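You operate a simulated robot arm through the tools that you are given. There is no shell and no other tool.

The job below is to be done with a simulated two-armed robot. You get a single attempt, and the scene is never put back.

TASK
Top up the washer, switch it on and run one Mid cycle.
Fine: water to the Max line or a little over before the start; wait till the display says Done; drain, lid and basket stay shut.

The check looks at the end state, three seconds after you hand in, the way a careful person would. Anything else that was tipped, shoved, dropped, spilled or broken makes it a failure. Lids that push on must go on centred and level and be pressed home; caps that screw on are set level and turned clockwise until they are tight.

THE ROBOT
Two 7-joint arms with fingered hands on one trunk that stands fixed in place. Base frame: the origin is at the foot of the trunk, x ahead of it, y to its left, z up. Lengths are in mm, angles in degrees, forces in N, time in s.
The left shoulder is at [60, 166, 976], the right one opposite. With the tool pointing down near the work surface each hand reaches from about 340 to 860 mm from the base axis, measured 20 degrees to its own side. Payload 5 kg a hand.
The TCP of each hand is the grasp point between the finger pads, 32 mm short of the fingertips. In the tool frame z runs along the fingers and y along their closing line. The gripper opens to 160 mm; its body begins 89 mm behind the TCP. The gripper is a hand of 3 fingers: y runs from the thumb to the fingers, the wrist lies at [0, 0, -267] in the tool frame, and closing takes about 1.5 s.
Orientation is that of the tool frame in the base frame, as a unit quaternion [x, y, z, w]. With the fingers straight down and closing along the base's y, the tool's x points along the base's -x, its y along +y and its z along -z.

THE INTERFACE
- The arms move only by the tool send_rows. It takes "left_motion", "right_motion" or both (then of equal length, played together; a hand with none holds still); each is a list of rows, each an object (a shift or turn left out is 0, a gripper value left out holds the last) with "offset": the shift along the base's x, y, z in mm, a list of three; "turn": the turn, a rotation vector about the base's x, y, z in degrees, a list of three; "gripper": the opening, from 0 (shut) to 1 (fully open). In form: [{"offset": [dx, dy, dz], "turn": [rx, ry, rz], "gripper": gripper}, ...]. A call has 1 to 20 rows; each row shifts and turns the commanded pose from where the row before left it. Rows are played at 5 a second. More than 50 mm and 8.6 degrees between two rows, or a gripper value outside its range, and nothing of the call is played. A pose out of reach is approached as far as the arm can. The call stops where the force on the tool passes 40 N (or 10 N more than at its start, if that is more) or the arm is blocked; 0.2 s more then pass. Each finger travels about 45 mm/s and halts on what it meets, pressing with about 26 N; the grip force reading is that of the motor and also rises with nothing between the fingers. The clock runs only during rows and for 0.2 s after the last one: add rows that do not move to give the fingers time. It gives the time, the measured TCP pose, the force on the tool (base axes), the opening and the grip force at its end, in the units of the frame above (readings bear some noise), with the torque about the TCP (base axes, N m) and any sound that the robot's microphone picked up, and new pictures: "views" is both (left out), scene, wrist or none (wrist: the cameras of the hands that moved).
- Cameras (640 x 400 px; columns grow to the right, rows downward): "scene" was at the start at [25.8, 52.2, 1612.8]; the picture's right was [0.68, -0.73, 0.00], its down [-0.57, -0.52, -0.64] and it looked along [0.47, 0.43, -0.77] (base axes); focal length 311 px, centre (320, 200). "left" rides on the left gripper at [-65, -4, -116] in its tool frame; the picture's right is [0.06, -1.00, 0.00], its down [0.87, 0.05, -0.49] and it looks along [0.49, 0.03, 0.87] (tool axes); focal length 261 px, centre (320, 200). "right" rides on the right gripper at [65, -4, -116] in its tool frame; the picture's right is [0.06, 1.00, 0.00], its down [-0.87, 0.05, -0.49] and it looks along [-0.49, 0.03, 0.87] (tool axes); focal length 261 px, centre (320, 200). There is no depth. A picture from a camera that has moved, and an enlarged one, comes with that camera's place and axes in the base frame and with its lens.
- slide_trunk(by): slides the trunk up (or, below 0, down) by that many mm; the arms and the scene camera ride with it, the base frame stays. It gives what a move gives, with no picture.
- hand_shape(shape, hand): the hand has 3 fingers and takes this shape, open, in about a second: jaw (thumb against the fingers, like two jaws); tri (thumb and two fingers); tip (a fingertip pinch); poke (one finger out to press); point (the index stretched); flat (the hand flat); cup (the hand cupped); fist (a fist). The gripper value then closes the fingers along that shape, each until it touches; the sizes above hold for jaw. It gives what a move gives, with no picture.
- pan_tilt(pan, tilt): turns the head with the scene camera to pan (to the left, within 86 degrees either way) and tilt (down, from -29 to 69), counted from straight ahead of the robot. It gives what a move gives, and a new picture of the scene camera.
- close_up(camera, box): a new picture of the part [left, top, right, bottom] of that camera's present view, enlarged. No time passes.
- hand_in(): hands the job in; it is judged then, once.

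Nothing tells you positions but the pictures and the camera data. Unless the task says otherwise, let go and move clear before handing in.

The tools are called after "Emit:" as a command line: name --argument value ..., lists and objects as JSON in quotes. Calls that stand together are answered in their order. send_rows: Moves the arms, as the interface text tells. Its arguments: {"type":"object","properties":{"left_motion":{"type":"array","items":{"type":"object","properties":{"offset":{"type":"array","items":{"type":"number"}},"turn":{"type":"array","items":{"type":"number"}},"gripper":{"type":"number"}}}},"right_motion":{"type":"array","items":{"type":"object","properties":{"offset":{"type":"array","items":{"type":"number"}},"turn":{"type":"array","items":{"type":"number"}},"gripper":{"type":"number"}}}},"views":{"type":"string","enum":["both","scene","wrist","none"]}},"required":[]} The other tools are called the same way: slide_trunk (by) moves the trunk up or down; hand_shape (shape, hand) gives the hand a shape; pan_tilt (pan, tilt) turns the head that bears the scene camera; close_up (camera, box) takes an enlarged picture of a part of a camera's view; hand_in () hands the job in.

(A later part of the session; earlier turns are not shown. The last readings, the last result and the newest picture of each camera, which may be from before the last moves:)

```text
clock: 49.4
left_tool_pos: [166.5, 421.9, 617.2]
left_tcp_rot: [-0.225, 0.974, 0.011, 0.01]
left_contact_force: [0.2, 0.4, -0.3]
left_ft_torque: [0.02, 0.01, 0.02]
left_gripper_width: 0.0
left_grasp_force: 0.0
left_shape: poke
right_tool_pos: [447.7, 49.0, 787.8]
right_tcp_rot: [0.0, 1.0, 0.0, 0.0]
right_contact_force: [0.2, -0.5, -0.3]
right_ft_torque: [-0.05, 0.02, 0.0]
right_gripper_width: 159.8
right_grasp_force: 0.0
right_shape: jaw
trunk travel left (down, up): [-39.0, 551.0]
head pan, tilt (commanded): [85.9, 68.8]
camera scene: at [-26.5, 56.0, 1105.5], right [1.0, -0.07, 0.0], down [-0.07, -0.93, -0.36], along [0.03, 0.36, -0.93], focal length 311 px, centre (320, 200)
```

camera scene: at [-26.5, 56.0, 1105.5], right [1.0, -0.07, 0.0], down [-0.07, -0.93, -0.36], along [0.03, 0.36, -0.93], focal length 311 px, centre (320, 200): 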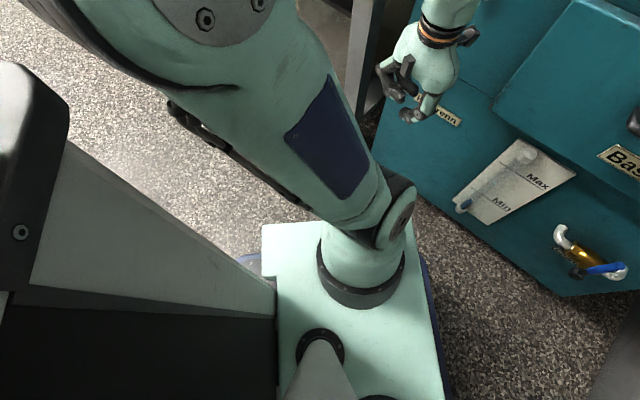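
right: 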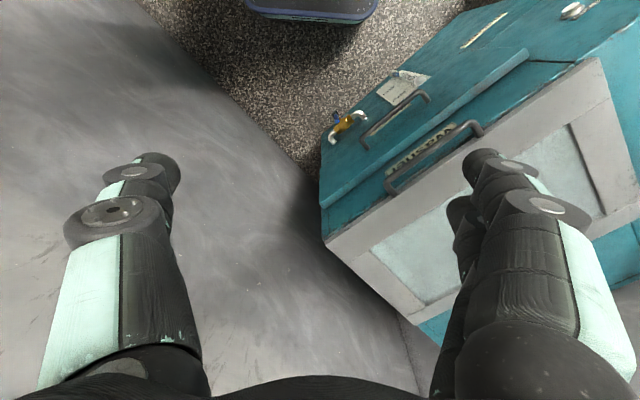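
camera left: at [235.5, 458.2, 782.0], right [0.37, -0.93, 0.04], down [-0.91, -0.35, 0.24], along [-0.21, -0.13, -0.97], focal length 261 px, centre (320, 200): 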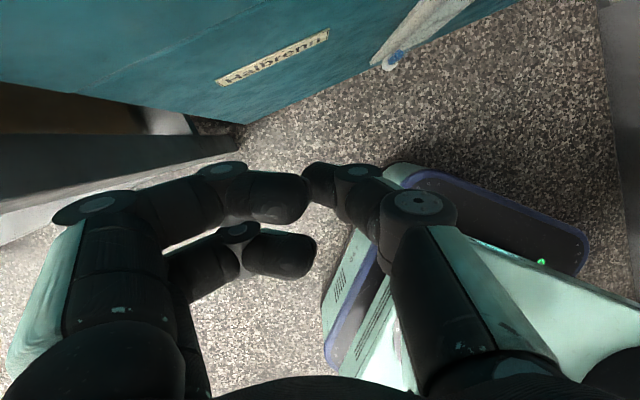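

Now I can see it: with the trunk fully down, the folded elbow stands right beside the robot's own mast, so that was the contact. Nothing on the bench moved. I'll raise the trunk about 130 mm so the elbow clears the mast top, turn the head back, and re-measure the Water button.

Emit:
slide_trunk --by 130

Emit:
pan_tilt --pan 45 --tilt 40

Emit:
close_up --camera "scene" --box '[180, 120, 300, 220]'

Emit:
close_up --camera "scene" --box '[290, 220, 450, 320]'

```text
clock: 51.0
left_tool_pos: [166.0, 421.4, 748.6]
left_tcp_rot: [-0.224, 0.974, 0.01, 0.01]
left_contact_force: [-0.7, 0.5, 0.5]
left_ft_torque: [-0.04, 0.0, 0.06]
left_gripper_width: 0.0
left_grasp_force: 0.1
left_shape: poke
right_tool_pos: [445.9, 48.9, 916.7]
right_tcp_rot: [0.0, 1.0, 0.0, 0.0]
right_contact_force: [0.2, 0.9, 0.5]
right_ft_torque: [0.03, 0.03, -0.01]
right_gripper_width: 160.0
right_grasp_force: 0.1
right_shape: jaw
trunk travel left (down, up): [-169.0, 421.0]
head pan, tilt (commanded): [85.9, 68.8]
```

```text
clock: 52.0
left_tool_pos: [165.4, 421.7, 748.7]
left_tcp_rot: [-0.224, 0.974, 0.01, 0.01]
left_contact_force: [1.0, 0.2, -0.2]
left_ft_torque: [-0.01, -0.01, -0.01]
left_gripper_width: 0.2
left_grasp_force: 0.1
left_shape: poke
right_tool_pos: [446.9, 48.6, 916.8]
right_tcp_rot: [0.001, 1.0, -0.001, -0.001]
right_contact_force: [0.3, 0.6, 0.5]
right_ft_torque: [0.01, 0.03, 0.03]
right_gripper_width: 159.8
right_grasp_force: 0.0
right_shape: jaw
trunk travel left (down, up): [-169.0, 421.0]
head pan, tilt (commanded): [45.0, 40.0]
camera scene: at [29.6, 60.3, 1271.5], right [0.71, -0.71, 0.0], down [-0.45, -0.46, -0.77], along [0.54, 0.54, -0.64], focal length 311 px, centre (320, 200)
```

scene: 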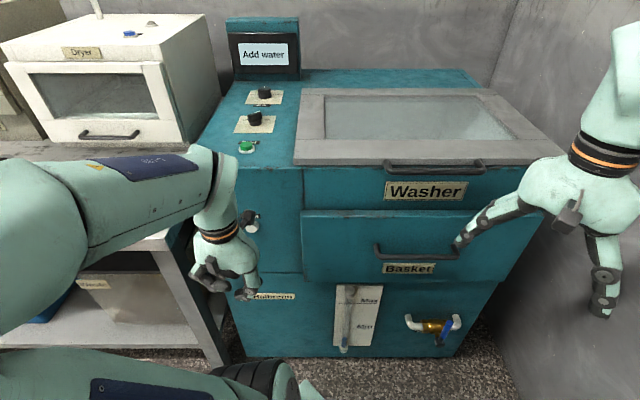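

```text
4.00 times, centred on (240, 170) of scene
camera zoom: at [29.6, 60.3, 1271.5], right [0.71, -0.71, 0.0], down [-0.45, -0.46, -0.77], along [0.54, 0.54, -0.64], focal length 1244 px, centre (640, 320)
```

zoom: 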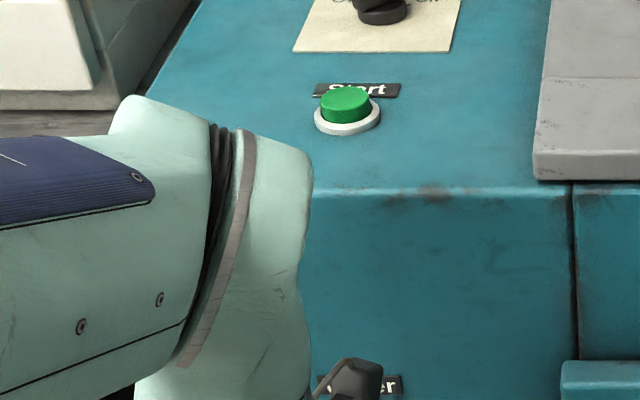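

```text
4.00 times, centred on (370, 270) of scene
camera zoom: at [29.6, 60.3, 1271.5], right [0.71, -0.71, 0.0], down [-0.45, -0.46, -0.77], along [0.54, 0.54, -0.64], focal length 1244 px, centre (120, -80)
```

zoom: 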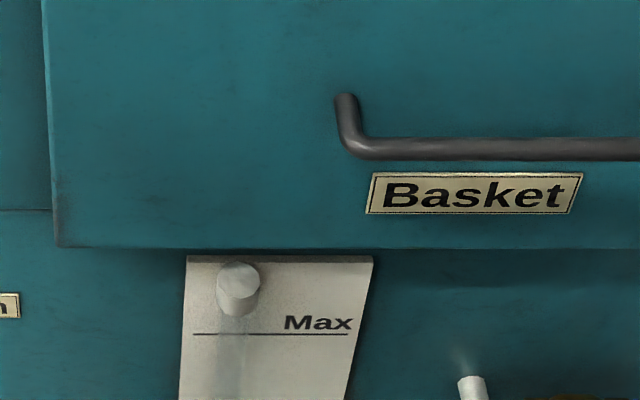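

This view shows the display, knobs, Start and the gauge together, and the mast is clear of the elbow. I'll pitch the left hand about 40° toward the front face, keeping its wrist nearly in place.

Emit:
send_rows --left_motion '[{"offset": [15, 12, 1], "turn": [3.38, -7.25, 0]}, {"offset": [15, 12, 1], "turn": [3.38, -7.25, 0]}, {"offset": [15, 14, 3], "turn": [3.38, -7.25, 0]}, {}]' --views "both"

```text
clock: 53.0
left_tool_pos: [211.2, 465.5, 754.3]
left_tcp_rot: [-0.222, 0.953, 0.046, 0.203]
left_contact_force: [-0.1, -0.1, 0.2]
left_ft_torque: [0.01, 0.03, 0.0]
left_gripper_width: 0.0
left_grasp_force: 0.1
left_shape: poke
left hand out of reach, approached as far as the arm can: row 3
right_tool_pos: [447.4, 49.2, 918.5]
right_tcp_rot: [-0.001, 1.0, 0.001, 0.0]
right_contact_force: [0.1, 0.4, -0.1]
right_ft_torque: [-0.04, -0.01, 0.0]
right_gripper_width: 159.8
right_grasp_force: 0.1
right_shape: jaw
trunk travel left (down, up): [-169.0, 421.0]
head pan, tilt (commanded): [45.0, 40.0]
camera scene: at [29.6, 60.4, 1272.3], right [0.71, -0.71, 0.0], down [-0.45, -0.45, -0.77], along [0.54, 0.54, -0.64], focal length 311 px, centre (320, 200)
camera left: at [225.3, 468.1, 885.6], right [0.39, -0.92, -0.02], down [-0.92, -0.39, 0.1], along [-0.1, -0.02, -0.99], focal length 261 px, centre (320, 200)
```

scene: 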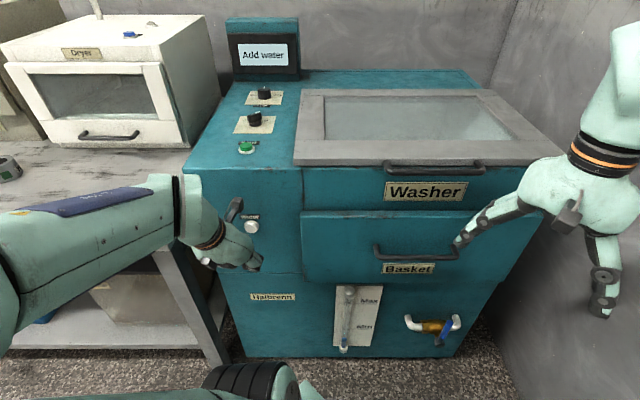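
left: 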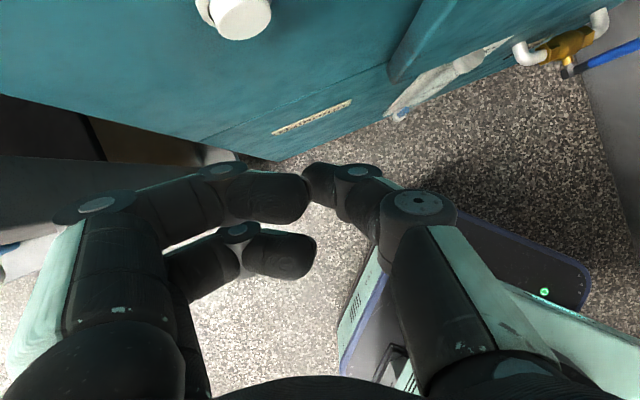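

The last row was just at the edge of reach, so I'll lower the trunk 40 mm to give the arm more room while still clearing the mast. Then I'll continue the pitch and bring the thumb up to the Water button.

Emit:
slide_trunk --by -40

Emit:
send_rows --left_motion '[{"offset": [8, 12, 22], "turn": [2.28, -4.9, 0]}, {"offset": [8, 12, 22], "turn": [2.28, -4.9, 0]}, {"offset": [8, 12, 20], "turn": [2.28, -4.9, 0]}, {}]' --views "both"

```text
clock: 53.9
left_tool_pos: [214.6, 465.0, 713.1]
left_tcp_rot: [-0.216, 0.953, 0.046, 0.205]
left_contact_force: [-0.6, -0.3, 0.8]
left_ft_torque: [0.01, -0.01, -0.03]
left_gripper_width: 0.0
left_grasp_force: 0.1
left_shape: poke
right_tool_pos: [447.9, 49.6, 876.4]
right_tcp_rot: [-0.001, 1.0, 0.0, 0.0]
right_contact_force: [0.8, 0.5, -0.3]
right_ft_torque: [0.01, 0.02, 0.01]
right_gripper_width: 159.9
right_grasp_force: 0.1
right_shape: jaw
trunk travel left (down, up): [-129.0, 461.0]
head pan, tilt (commanded): [45.0, 40.0]
```

```text
clock: 54.9
left_tool_pos: [243.0, 498.1, 760.1]
left_tcp_rot: [-0.21, 0.923, 0.061, 0.315]
left_contact_force: [0.8, 0.4, 0.3]
left_ft_torque: [0.01, 0.01, -0.01]
left_gripper_width: 0.0
left_grasp_force: 0.0
left_shape: poke
right_tool_pos: [446.9, 48.2, 877.1]
right_tcp_rot: [0.0, 1.0, -0.001, 0.0]
right_contact_force: [0.7, -0.5, -0.5]
right_ft_torque: [0.03, -0.01, 0.0]
right_gripper_width: 160.0
right_grasp_force: 0.1
right_shape: jaw
trunk travel left (down, up): [-129.0, 461.0]
head pan, tilt (commanded): [45.0, 40.0]
camera scene: at [29.6, 60.3, 1231.6], right [0.71, -0.71, 0.0], down [-0.45, -0.45, -0.77], along [0.54, 0.54, -0.64], focal length 311 px, centre (320, 200)
camera left: at [228.0, 490.4, 891.8], right [0.38, -0.92, -0.02], down [-0.92, -0.37, -0.14], along [0.12, 0.07, -0.99], focal length 261 px, centre (320, 200)
```

scene: 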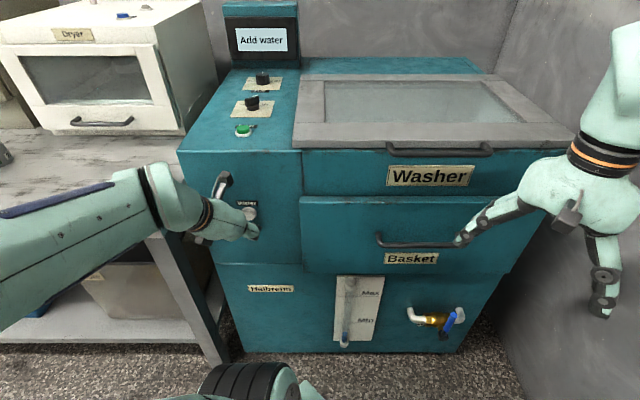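
left: 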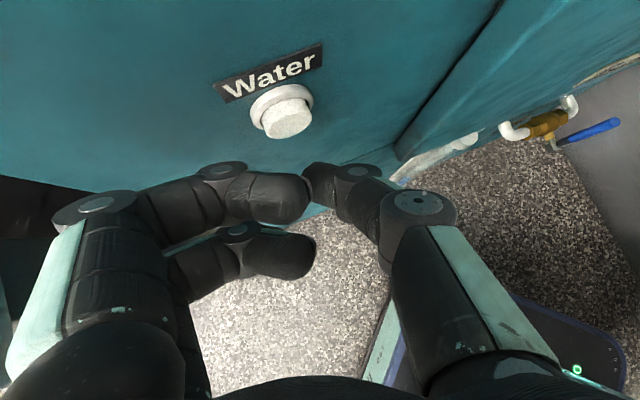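

Emit:
close_up --camera "scene" --box '[190, 165, 302, 235]'

Emit:
close_up --camera "left" --box '[220, 60, 380, 220]'

Emit:
close_up --camera "right" --box '[320, 0, 640, 200]'

```text
5.71 times, centred on (246, 200) of scene
camera zoom: at [29.6, 60.3, 1231.6], right [0.71, -0.71, 0.0], down [-0.45, -0.45, -0.77], along [0.54, 0.54, -0.64], focal length 1778 px, centre (743, 200)
```

zoom: 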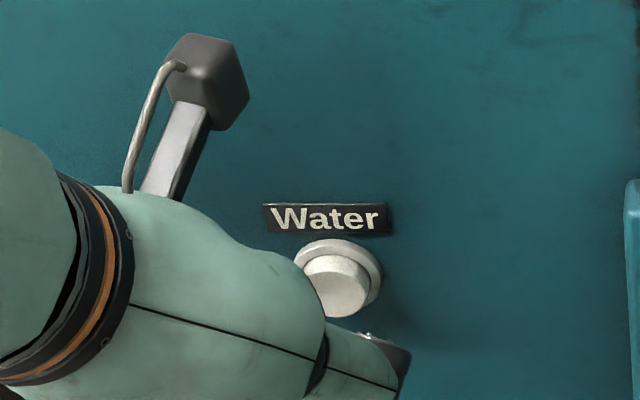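

```text
2.50 times, centred on (300, 140) of left
camera zoom: at [228.0, 490.4, 891.8], right [0.38, -0.92, -0.02], down [-0.92, -0.37, -0.14], along [0.12, 0.07, -0.99], focal length 652 px, centre (370, 350)
```

zoom: 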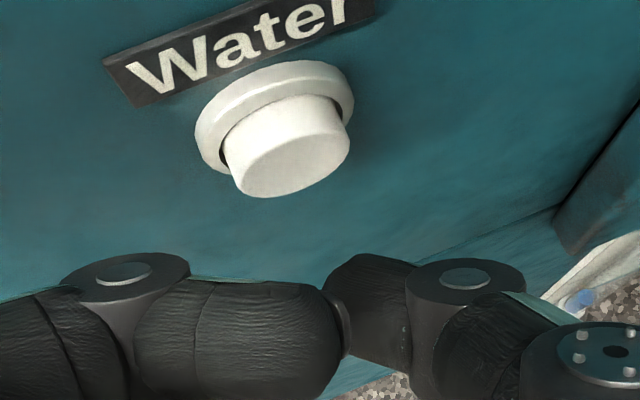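

```text
2.00 times, centred on (480, 100) of right
camera zoom: at [383.3, 44.8, 994.2], right [-0.06, 1.0, 0.0], down [0.87, 0.05, 0.49], along [0.49, 0.03, -0.87], focal length 521 px, centre (0, 400)
```

zoom: 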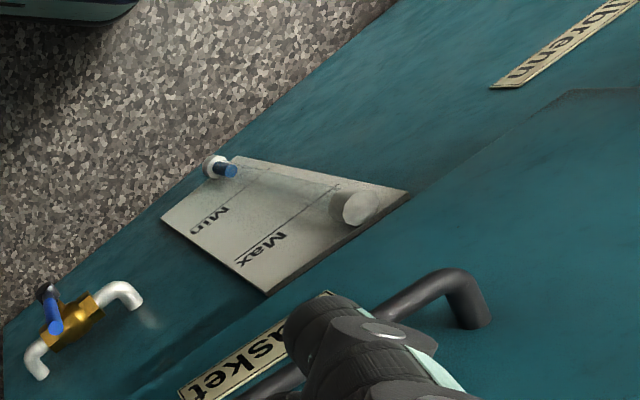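

Both cameras agree: the Water cap centre is at (278,533,759). The thumb tip sits about 18 mm too low, so I'll raise it and bring it close in front of the cap without touching.

Emit:
send_rows --left_motion '[{"offset": [2, 4, 9]}, {"offset": [2, 5, 9]}, {}]' --views "both"

Emit:
close_up --camera "scene" --box '[190, 165, 302, 235]'

Emit:
close_up --camera "left" --box '[220, 60, 380, 220]'

```text
clock: 55.7
left_tool_pos: [250.0, 506.6, 783.7]
left_tcp_rot: [-0.204, 0.921, 0.061, 0.325]
left_contact_force: [-0.1, 0.5, 0.2]
left_ft_torque: [-0.01, 0.0, 0.02]
left_gripper_width: 0.0
left_grasp_force: 0.0
left_shape: poke
right_tool_pos: [448.3, 49.1, 876.8]
right_tcp_rot: [-0.001, 1.0, 0.0, 0.0]
right_contact_force: [-0.3, -0.3, 0.1]
right_ft_torque: [0.0, -0.01, 0.0]
right_gripper_width: 159.8
right_grasp_force: 0.0
right_shape: jaw
trunk travel left (down, up): [-129.0, 461.0]
head pan, tilt (commanded): [45.0, 40.0]
camera scene: at [29.6, 60.3, 1231.9], right [0.71, -0.71, 0.0], down [-0.45, -0.45, -0.77], along [0.54, 0.54, -0.64], focal length 311 px, centre (320, 200)
camera left: at [232.0, 496.7, 915.4], right [0.37, -0.93, -0.02], down [-0.92, -0.36, -0.16], along [0.14, 0.08, -0.99], focal length 261 px, centre (320, 200)
```

scene: 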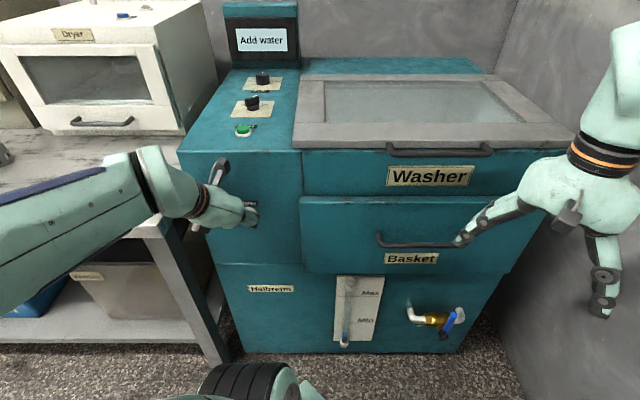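
left: 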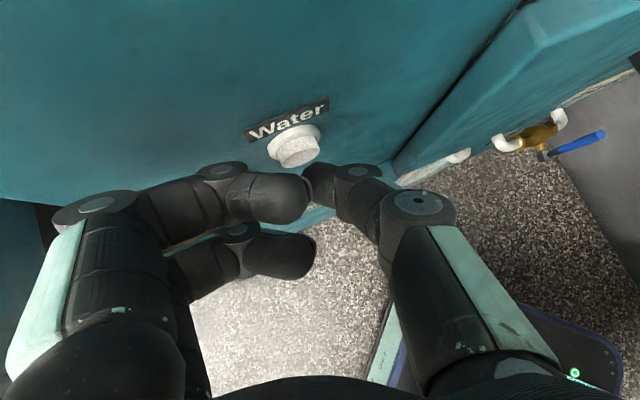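

```text
5.71 times, centred on (246, 200) of scene
camera zoom: at [29.6, 60.3, 1231.9], right [0.71, -0.71, 0.0], down [-0.45, -0.45, -0.77], along [0.54, 0.54, -0.64], focal length 1778 px, centre (743, 200)
```

zoom: 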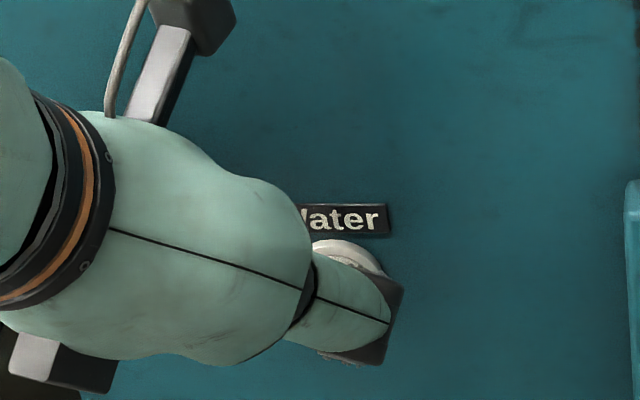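

```text
2.50 times, centred on (300, 140) of left
camera zoom: at [232.0, 496.7, 915.4], right [0.37, -0.93, -0.02], down [-0.92, -0.36, -0.16], along [0.14, 0.08, -0.99], focal length 652 px, centre (370, 350)
```

zoom: 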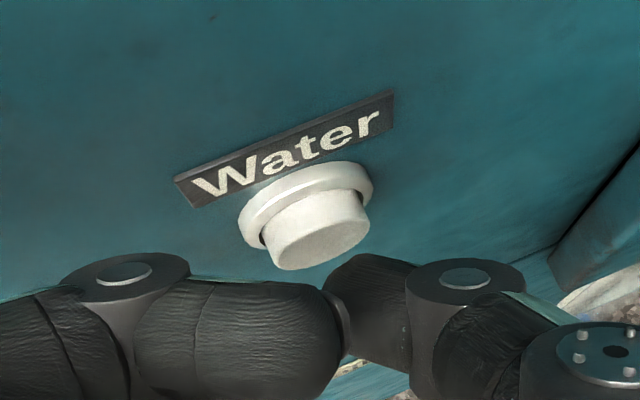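

The thumb tip is now at cap height, about 15–19 mm short of it and a few mm to the right. I'll centre it and creep in along the face normal.

Emit:
send_rows --left_motion '[{"offset": [-4, 4, -3]}, {"offset": [3.5, 3.5, 0]}, {"offset": [3.5, 3.5, 0]}, {}]' --views "both"

Emit:
close_up --camera "left" --box '[220, 60, 380, 220]'

Emit:
close_up --camera "scene" --box '[310, 260, 400, 350]'

```text
clock: 56.7
left_tool_pos: [253.4, 516.5, 793.6]
left_tcp_rot: [-0.201, 0.915, 0.07, 0.342]
left_contact_force: [-2.3, -4.3, -1.0]
left_ft_torque: [-0.11, 0.06, -0.06]
left_gripper_width: 0.2
left_grasp_force: 0.1
left_shape: poke
right_tool_pos: [446.7, 48.1, 876.3]
right_tcp_rot: [-0.001, 1.0, -0.001, 0.001]
right_contact_force: [0.3, -0.5, -1.0]
right_ft_torque: [0.02, 0.01, 0.0]
right_gripper_width: 159.7
right_grasp_force: 0.1
right_shape: jaw
trunk travel left (down, up): [-129.0, 461.0]
head pan, tilt (commanded): [45.0, 40.0]
heard: click
camera scene: at [29.5, 60.0, 1230.6], right [0.71, -0.71, 0.0], down [-0.45, -0.45, -0.77], along [0.54, 0.54, -0.64], focal length 311 px, centre (320, 200)
camera left: at [230.0, 503.7, 923.6], right [0.37, -0.93, -0.03], down [-0.91, -0.36, -0.2], along [0.17, 0.1, -0.98], focal length 261 px, centre (320, 200)
```

scene: 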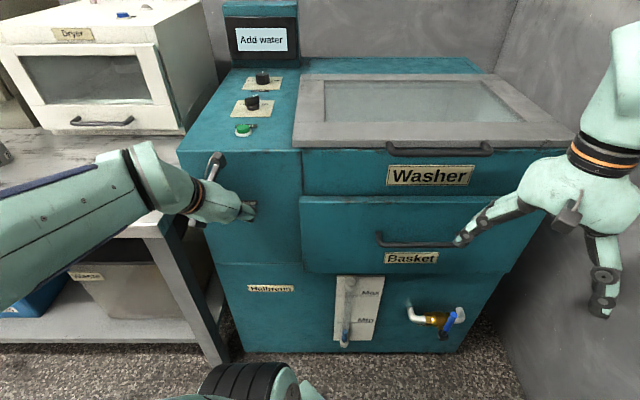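
left: 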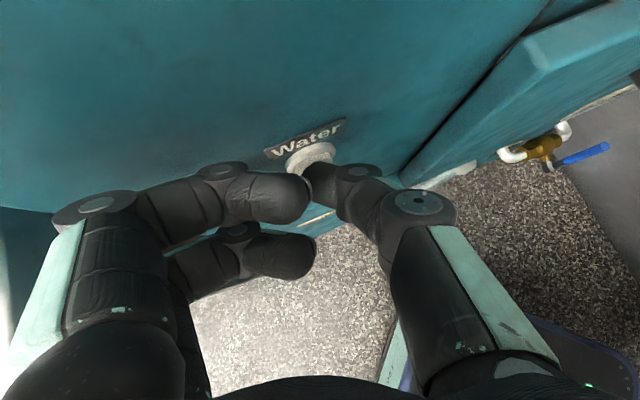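

```text
2.50 times, centred on (300, 140) of left
camera zoom: at [230.0, 503.7, 923.6], right [0.37, -0.93, -0.03], down [-0.91, -0.36, -0.2], along [0.17, 0.1, -0.98], focal length 652 px, centre (370, 350)
```

zoom: 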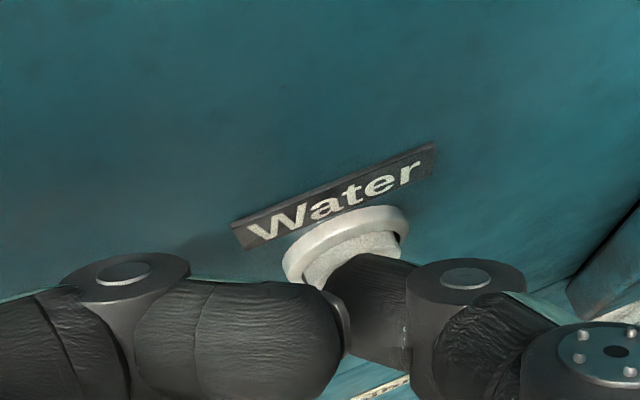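

```text
4.44 times, centred on (355, 305) of scene
camera zoom: at [29.5, 60.0, 1230.6], right [0.71, -0.71, 0.0], down [-0.45, -0.45, -0.77], along [0.54, 0.54, -0.64], focal length 1383 px, centre (164, -267)
```

zoom: 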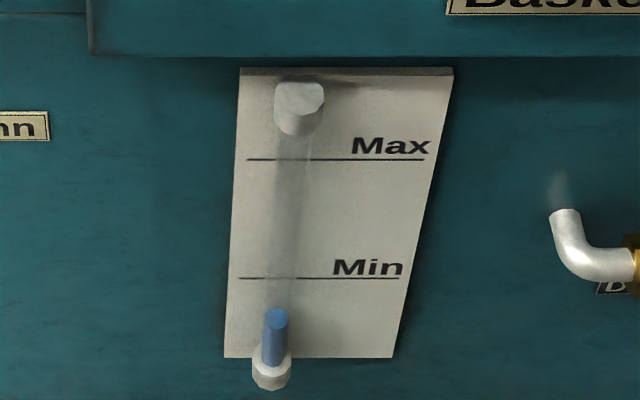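

A click: the Water button is pressed, with about 5 N of contact. I'll hold still and watch the gauge to see whether it fills.

Emit:
send_rows --left_motion '[{}, {}, {}]' --views "none"

Emit:
close_up --camera "scene" --box '[310, 260, 400, 350]'

Emit:
close_up --camera "scene" --box '[190, 0, 310, 240]'

```text
clock: 57.5
left_tool_pos: [252.4, 516.7, 793.0]
left_tcp_rot: [-0.202, 0.915, 0.07, 0.342]
left_contact_force: [-2.2, -5.0, -0.7]
left_ft_torque: [-0.09, -0.01, -0.09]
left_gripper_width: 0.0
left_grasp_force: 0.1
left_shape: poke
right_tool_pos: [447.4, 48.3, 876.4]
right_tcp_rot: [0.0, 1.0, 0.0, 0.0]
right_contact_force: [-0.6, 0.3, -0.1]
right_ft_torque: [-0.01, 0.0, -0.01]
right_gripper_width: 160.1
right_grasp_force: 0.1
right_shape: jaw
trunk travel left (down, up): [-129.0, 461.0]
head pan, tilt (commanded): [45.0, 40.0]
```

```text
4.44 times, centred on (355, 305) of scene
camera zoom: at [29.5, 60.0, 1230.9], right [0.71, -0.71, 0.0], down [-0.45, -0.45, -0.77], along [0.54, 0.54, -0.64], focal length 1383 px, centre (164, -267)
```

zoom: 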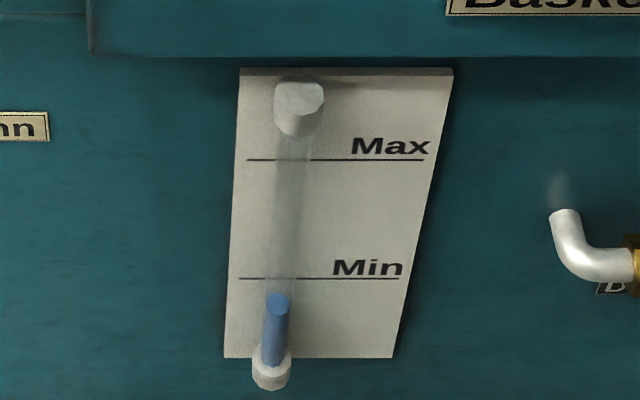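

```text
1.67 times, centred on (250, 120) of scene
camera zoom: at [29.5, 60.0, 1230.9], right [0.71, -0.71, 0.0], down [-0.45, -0.45, -0.77], along [0.54, 0.54, -0.64], focal length 519 px, centre (437, 333)
```

zoom: 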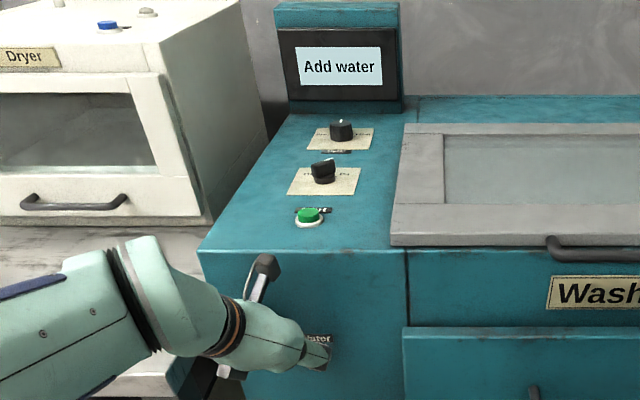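

The level is rising while the button is held, about 17 px/s in this zoom. The tube stands about 14 mm in front of its plate, so the true Max level should appear at y≈177 here. I'll keep holding for 4 s and measure again.

Emit:
send_rows --left_motion '[{}, {}, {}, {}, {}, {}, {}, {}, {}, {}, {}, {}, {}, {}, {}, {}, {}, {}]' --views "none"

Emit:
close_up --camera "scene" --box '[310, 260, 400, 350]'

Emit:
close_up --camera "right" --box '[400, 50, 560, 150]'

```text
clock: 61.3
left_tool_pos: [252.3, 517.5, 791.5]
left_tcp_rot: [-0.203, 0.915, 0.07, 0.34]
left_contact_force: [-0.6, -1.4, 0.6]
left_ft_torque: [-0.06, -0.02, -0.05]
left_gripper_width: 0.0
left_grasp_force: 0.1
left_shape: poke
right_tool_pos: [447.7, 48.6, 877.8]
right_tcp_rot: [0.0, 1.0, 0.0, 0.001]
right_contact_force: [-0.3, 0.0, 0.4]
right_ft_torque: [0.02, -0.01, -0.03]
right_gripper_width: 159.8
right_grasp_force: 0.1
right_shape: jaw
trunk travel left (down, up): [-129.0, 461.0]
head pan, tilt (commanded): [45.0, 40.0]
```

```text
4.44 times, centred on (355, 305) of scene
camera zoom: at [29.5, 60.0, 1231.6], right [0.71, -0.71, 0.0], down [-0.45, -0.45, -0.77], along [0.54, 0.54, -0.64], focal length 1383 px, centre (164, -267)
```

zoom: 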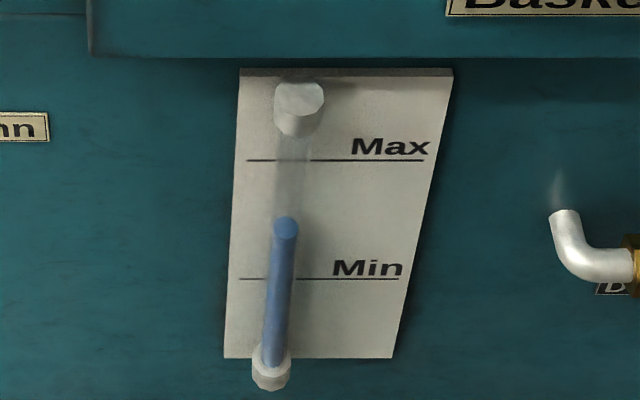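

```text
4.00 times, centred on (480, 100) of right
camera zoom: at [383.2, 44.6, 994.2], right [-0.06, 1.0, 0.0], down [0.87, 0.05, 0.49], along [0.49, 0.03, -0.87], focal length 1043 px, centre (-320, 600)
```

zoom: 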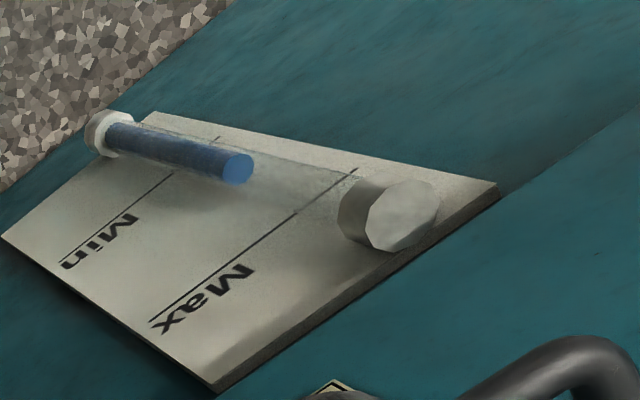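

Emit:
send_rows --left_motion '[{"offset": [0.7, 0.7, 0]}, {}, {}, {}, {}, {}, {}, {}, {}, {}]' --views "none"

Emit:
close_up --camera "scene" --box '[310, 260, 400, 350]'

Emit:
close_up --camera "right" --box '[400, 50, 560, 150]'

```text
clock: 63.5
left_tool_pos: [252.6, 516.5, 793.3]
left_tcp_rot: [-0.202, 0.915, 0.07, 0.341]
left_contact_force: [-3.1, -5.0, 0.2]
left_ft_torque: [-0.1, 0.1, -0.13]
left_gripper_width: 0.0
left_grasp_force: 0.1
left_shape: poke
right_tool_pos: [447.9, 49.3, 877.8]
right_tcp_rot: [0.0, 1.0, 0.0, 0.0]
right_contact_force: [-0.4, -0.5, 0.0]
right_ft_torque: [0.01, 0.01, 0.02]
right_gripper_width: 160.1
right_grasp_force: 0.2
right_shape: jaw
trunk travel left (down, up): [-129.0, 461.0]
head pan, tilt (commanded): [45.0, 40.0]
```

```text
4.44 times, centred on (355, 305) of scene
camera zoom: at [29.4, 59.7, 1231.6], right [0.71, -0.71, 0.0], down [-0.45, -0.45, -0.77], along [0.54, 0.54, -0.64], focal length 1383 px, centre (164, -267)
```

zoom: 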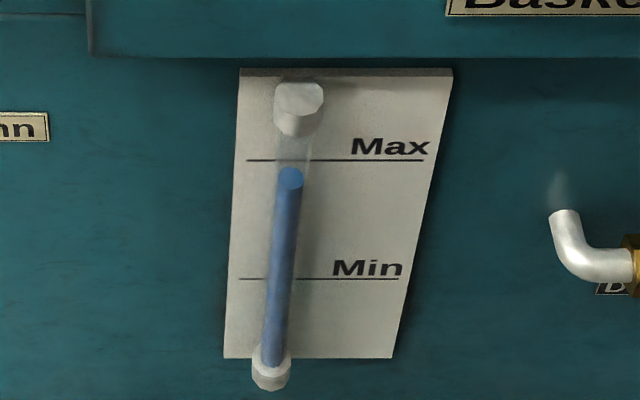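

```text
4.00 times, centred on (480, 100) of right
camera zoom: at [383.1, 44.3, 994.3], right [-0.06, 1.0, 0.0], down [0.87, 0.05, 0.49], along [0.49, 0.03, -0.87], focal length 1043 px, centre (-320, 600)
```

zoom: 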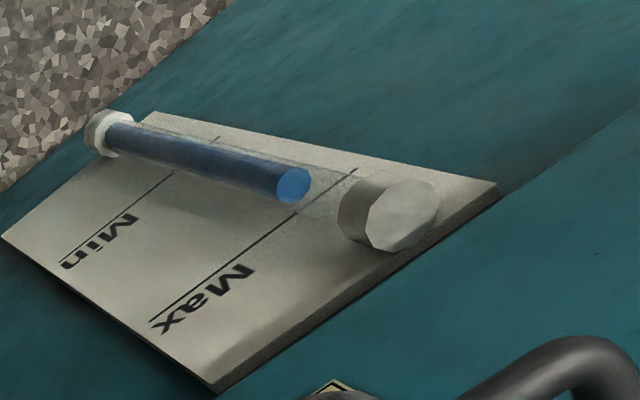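

Emit:
close_up --camera "scene" --box '[215, 10, 311, 70]'

Emit:
close_up --camera "right" --box '[450, 75, 514, 115]'

Emit:
close_up --camera "scene" --box '[335, 278, 375, 303]'

```text
6.67 times, centred on (263, 40) of scene
camera zoom: at [29.4, 59.7, 1231.6], right [0.71, -0.71, 0.0], down [-0.45, -0.45, -0.77], along [0.54, 0.54, -0.64], focal length 2074 px, centre (700, 1267)
```

zoom: 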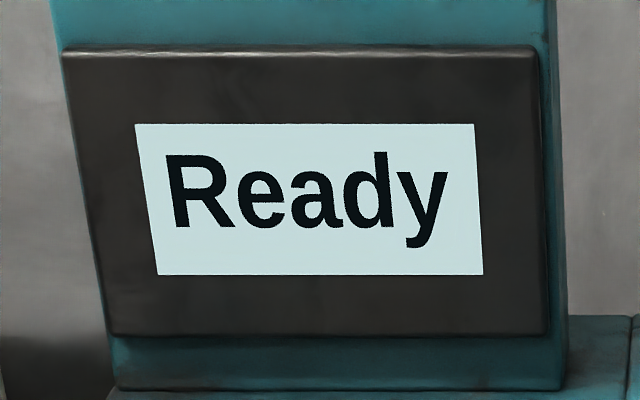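

```text
10.00 times, centred on (482, 95) of right
camera zoom: at [383.1, 44.3, 994.3], right [-0.06, 1.0, 0.0], down [0.87, 0.05, 0.49], along [0.49, 0.03, -0.87], focal length 2606 px, centre (-1300, 1250)
```

zoom: 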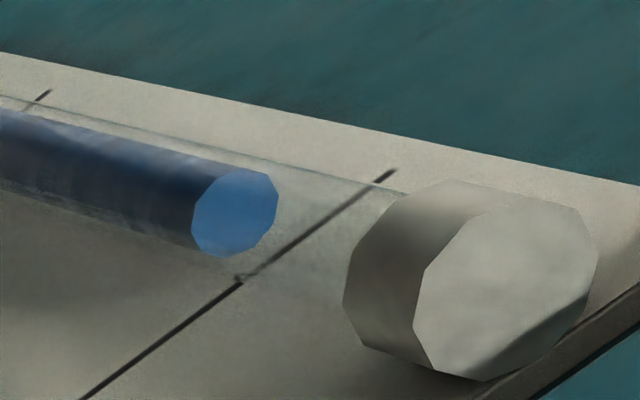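

```text
16.00 times, centred on (355, 290) of scene
camera zoom: at [29.4, 59.7, 1231.6], right [0.71, -0.71, 0.0], down [-0.45, -0.45, -0.77], along [0.54, 0.54, -0.64], focal length 4978 px, centre (-240, -1248)
```

zoom: 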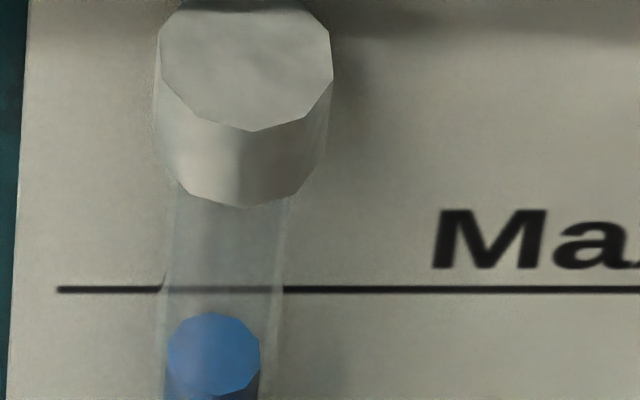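

The display says "Ready", and triangulation puts the water surface at z≈441, level with the Max line at z≈441.5. I'll let it run a fraction of a second more to be slightly over, then pull straight back off the button.

Emit:
send_rows --left_motion '[{"offset": [-0.3, -0.3, 0]}, {"offset": [-10, -10, 0]}, {"offset": [-14, -14, 0]}, {}]' --views "both"

Emit:
close_up --camera "scene" --box '[335, 278, 375, 303]'

Emit:
close_up --camera "right" --box '[450, 75, 514, 115]'

```text
clock: 64.7
left_tool_pos: [251.4, 483.3, 771.1]
left_tcp_rot: [-0.176, 0.932, 0.032, 0.314]
left_contact_force: [0.4, 0.4, 0.3]
left_ft_torque: [-0.01, 0.04, 0.0]
left_gripper_width: 0.0
left_grasp_force: 0.1
left_shape: poke
right_tool_pos: [448.5, 49.5, 879.3]
right_tcp_rot: [0.0, 1.0, 0.0, 0.0]
right_contact_force: [0.1, -0.9, 0.6]
right_ft_torque: [0.05, -0.03, 0.02]
right_gripper_width: 159.7
right_grasp_force: 0.0
right_shape: jaw
trunk travel left (down, up): [-129.0, 461.0]
head pan, tilt (commanded): [45.0, 40.0]
stopped in row 4 (left hand): the arm was blocked; the commanded pose is now the measured one
camera scene: at [29.5, 60.1, 1234.4], right [0.71, -0.71, 0.0], down [-0.45, -0.45, -0.77], along [0.54, 0.54, -0.64], focal length 311 px, centre (320, 200)
camera left: at [234.1, 481.2, 901.9], right [0.3, -0.95, 0.01], down [-0.95, -0.3, -0.13], along [0.13, 0.02, -0.99], focal length 261 px, centre (320, 200)
```

scene: 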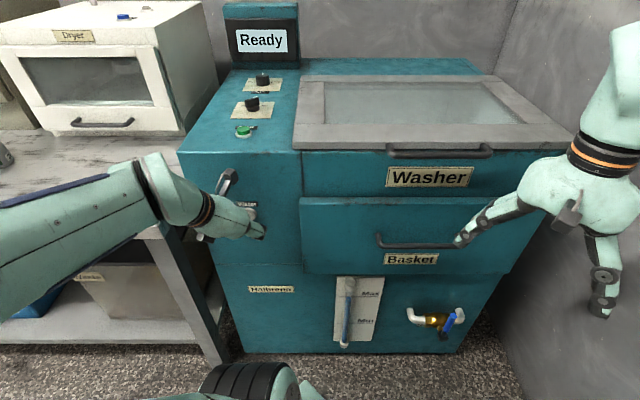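
left: 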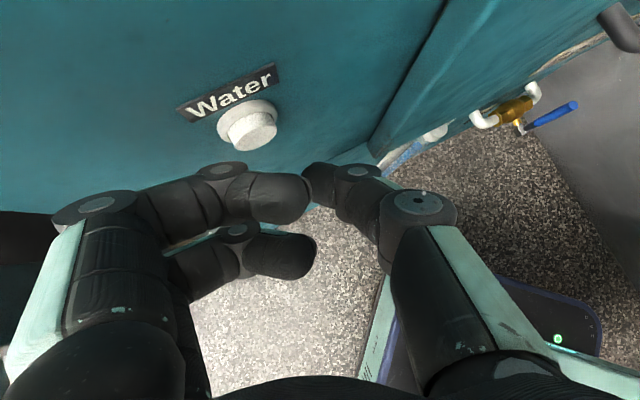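

```text
16.00 times, centred on (355, 290) of scene
camera zoom: at [29.5, 60.1, 1234.4], right [0.71, -0.71, 0.0], down [-0.45, -0.45, -0.77], along [0.54, 0.54, -0.64], focal length 4978 px, centre (-240, -1248)
```

zoom: 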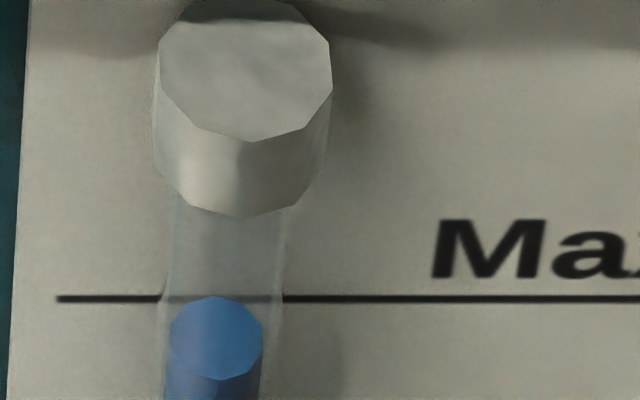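

```text
10.00 times, centred on (482, 95) of right
camera zoom: at [383.1, 44.8, 997.1], right [-0.06, 1.0, 0.0], down [0.87, 0.06, 0.49], along [0.49, 0.03, -0.87], focal length 2606 px, centre (-1300, 1250)
```

zoom: 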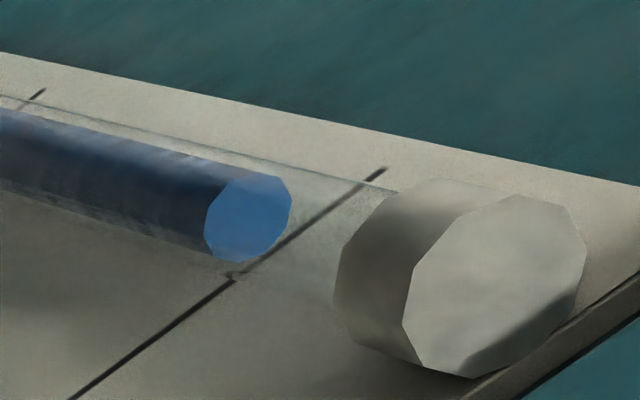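

The water surface now sits about 7 mm above the Max line and the button is out again. The arm's elbow touched its own mast as I backed off, so I'll raise the trunk straight up to free it, well clear of the washer front.

Emit:
slide_trunk --by 150

Emit:
close_up --camera "scene" --box '[0, 0, 640, 400]'

Emit:
close_up --camera "scene" --box '[320, 290, 410, 370]'

```text
clock: 66.4
left_tool_pos: [249.4, 484.2, 915.9]
left_tcp_rot: [-0.178, 0.932, 0.033, 0.315]
left_contact_force: [0.0, 0.5, 0.2]
left_ft_torque: [0.0, 0.02, -0.02]
left_gripper_width: 0.0
left_grasp_force: 0.1
left_shape: poke
right_tool_pos: [447.7, 48.9, 1027.2]
right_tcp_rot: [-0.001, 1.0, 0.0, 0.0]
right_contact_force: [-0.6, -0.5, 0.4]
right_ft_torque: [0.0, -0.01, 0.03]
right_gripper_width: 159.8
right_grasp_force: 0.0
right_shape: jaw
trunk travel left (down, up): [-279.0, 311.0]
head pan, tilt (commanded): [45.0, 40.0]
```

```text
1.00 times, centred on (320, 200) of scene (not enlarged: the box is as wide or as high as the picture)
camera zoom: at [29.7, 60.2, 1381.5], right [0.71, -0.71, 0.0], down [-0.45, -0.45, -0.77], along [0.54, 0.54, -0.64], focal length 311 px, centre (320, 200)
```

zoom: 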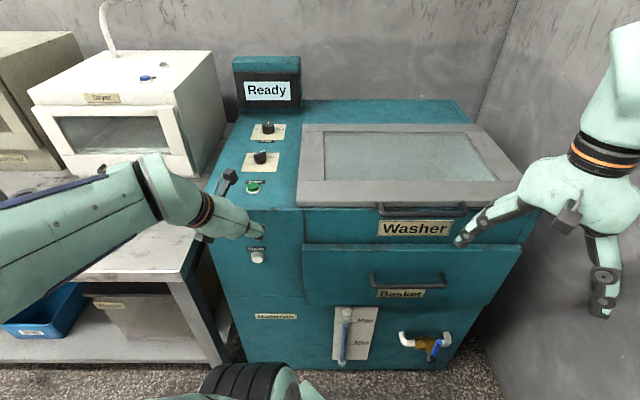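

```text
5.00 times, centred on (365, 330) of scene
camera zoom: at [29.7, 60.2, 1381.5], right [0.71, -0.71, 0.0], down [-0.45, -0.45, -0.77], along [0.54, 0.54, -0.64], focal length 1556 px, centre (95, -450)
```

zoom: 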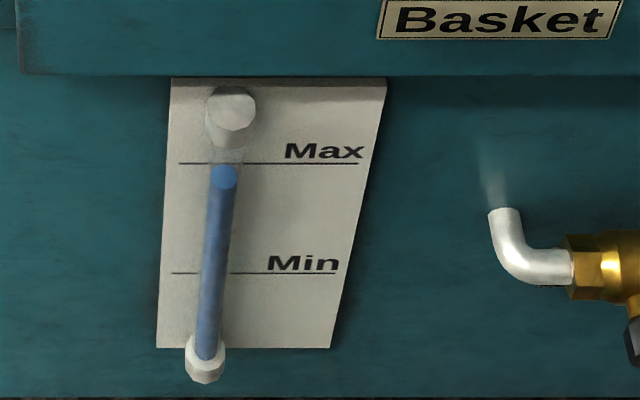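

Water is steady just over Max, with no drip at the drain. Next I'll raise the trunk further, un-pitch the hand to point straight down and move it above the Start button.

Emit:
slide_trunk --by 250

Emit:
send_rows --left_motion '[{"offset": [16, 20, -10], "turn": [-2.13, 7.05, 0]}, {"offset": [16, 20, -10], "turn": [-2.13, 7.05, 0]}, {"offset": [16, 20, -10], "turn": [-2.13, 7.05, 0]}, {"offset": [16, 20, -10], "turn": [-2.13, 7.05, 0]}, {"offset": [16, 20, -10], "turn": [-2.13, 7.05, 0]}, {}]' --views "both"

```text
clock: 69.0
left_tool_pos: [249.8, 483.9, 1167.0]
left_tcp_rot: [-0.177, 0.932, 0.032, 0.314]
left_contact_force: [0.4, -0.6, 0.5]
left_ft_torque: [0.01, 0.03, 0.03]
left_gripper_width: 0.1
left_grasp_force: 0.0
left_shape: poke
right_tool_pos: [448.5, 49.9, 1277.4]
right_tcp_rot: [0.0, 1.0, 0.0, 0.0]
right_contact_force: [-0.1, -0.9, 0.2]
right_ft_torque: [-0.03, 0.04, 0.04]
right_gripper_width: 159.7
right_grasp_force: 0.1
right_shape: jaw
trunk travel left (down, up): [-529.0, 61.0]
head pan, tilt (commanded): [45.0, 40.0]
```

```text
clock: 70.4
left_tool_pos: [329.0, 583.8, 1118.7]
left_tcp_rot: [-0.188, 0.982, 0.0, 0.001]
left_contact_force: [-0.7, 0.1, -0.3]
left_ft_torque: [0.02, -0.05, -0.01]
left_gripper_width: 0.0
left_grasp_force: 0.0
left_shape: poke
right_tool_pos: [446.2, 48.6, 1277.3]
right_tcp_rot: [-0.001, 1.0, 0.001, 0.001]
right_contact_force: [-0.3, 0.0, -0.4]
right_ft_torque: [0.01, -0.05, 0.0]
right_gripper_width: 160.1
right_grasp_force: 0.0
right_shape: jaw
trunk travel left (down, up): [-529.0, 61.0]
head pan, tilt (commanded): [45.0, 40.0]
camera scene: at [28.5, 59.2, 1631.7], right [0.71, -0.71, 0.0], down [-0.45, -0.45, -0.77], along [0.54, 0.54, -0.64], focal length 311 px, centre (320, 200)
camera left: at [392.3, 605.1, 1233.9], right [0.31, -0.95, 0.0], down [-0.83, -0.27, 0.49], along [-0.47, -0.15, -0.87], focal length 261 px, centre (320, 200)
```

scene: 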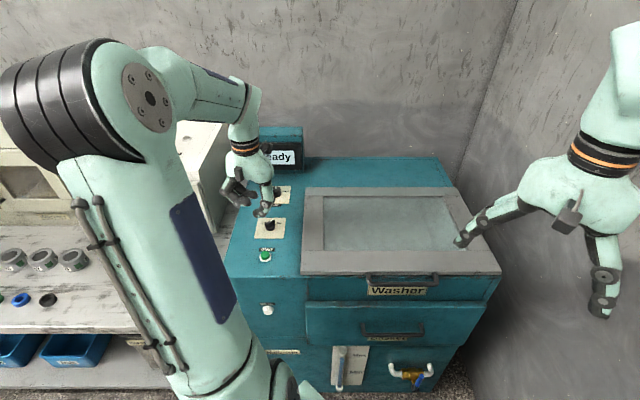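
left: 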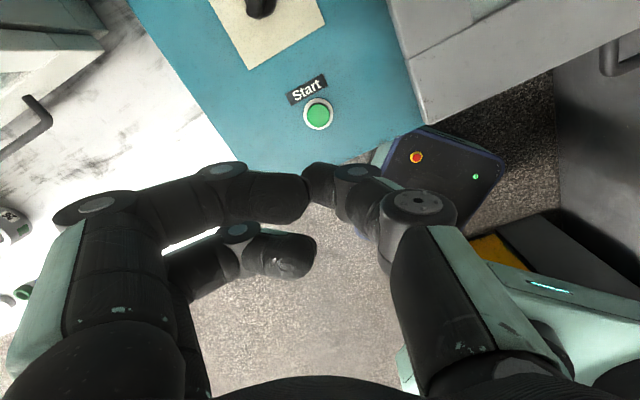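

Emit:
close_up --camera "left" --box '[270, 80, 366, 140]'

Emit:
close_up --camera "scene" --box '[233, 235, 297, 275]'

Emit:
close_up --camera "scene" --box '[220, 130, 340, 290]'

```text
6.67 times, centred on (318, 110) of left
camera zoom: at [392.3, 605.1, 1233.9], right [0.31, -0.95, 0.0], down [-0.83, -0.27, 0.49], along [-0.47, -0.15, -0.87], focal length 1738 px, centre (333, 800)
```

zoom: 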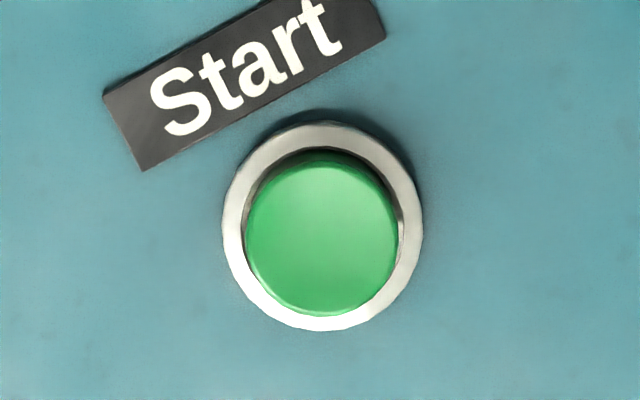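

```text
10.00 times, centred on (265, 255) of scene
camera zoom: at [28.5, 59.2, 1631.7], right [0.71, -0.71, 0.0], down [-0.45, -0.45, -0.77], along [0.54, 0.54, -0.64], focal length 3111 px, centre (870, -350)
```

zoom: 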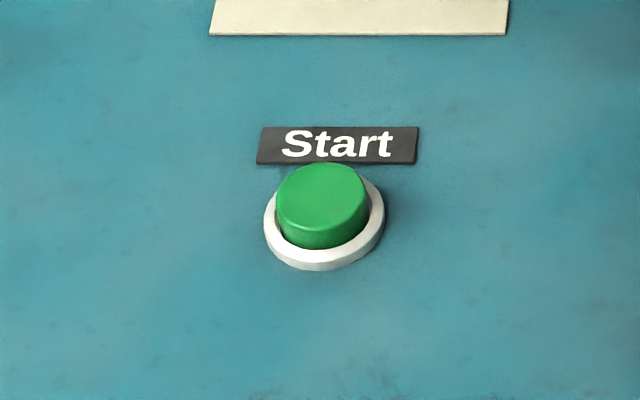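

```text
2.50 times, centred on (280, 210) of scene
camera zoom: at [28.5, 59.2, 1631.7], right [0.71, -0.71, 0.0], down [-0.45, -0.45, -0.77], along [0.54, 0.54, -0.64], focal length 778 px, centre (420, 175)
```

zoom: 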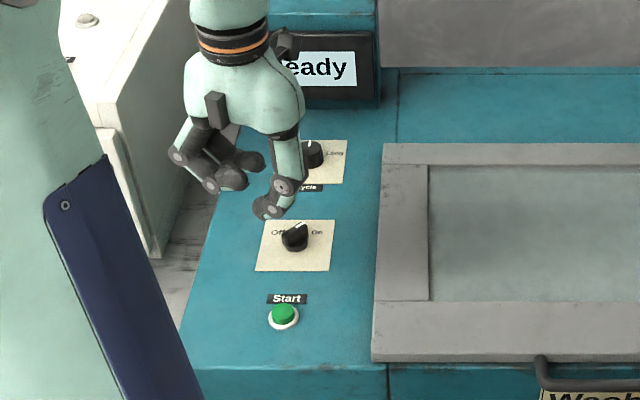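

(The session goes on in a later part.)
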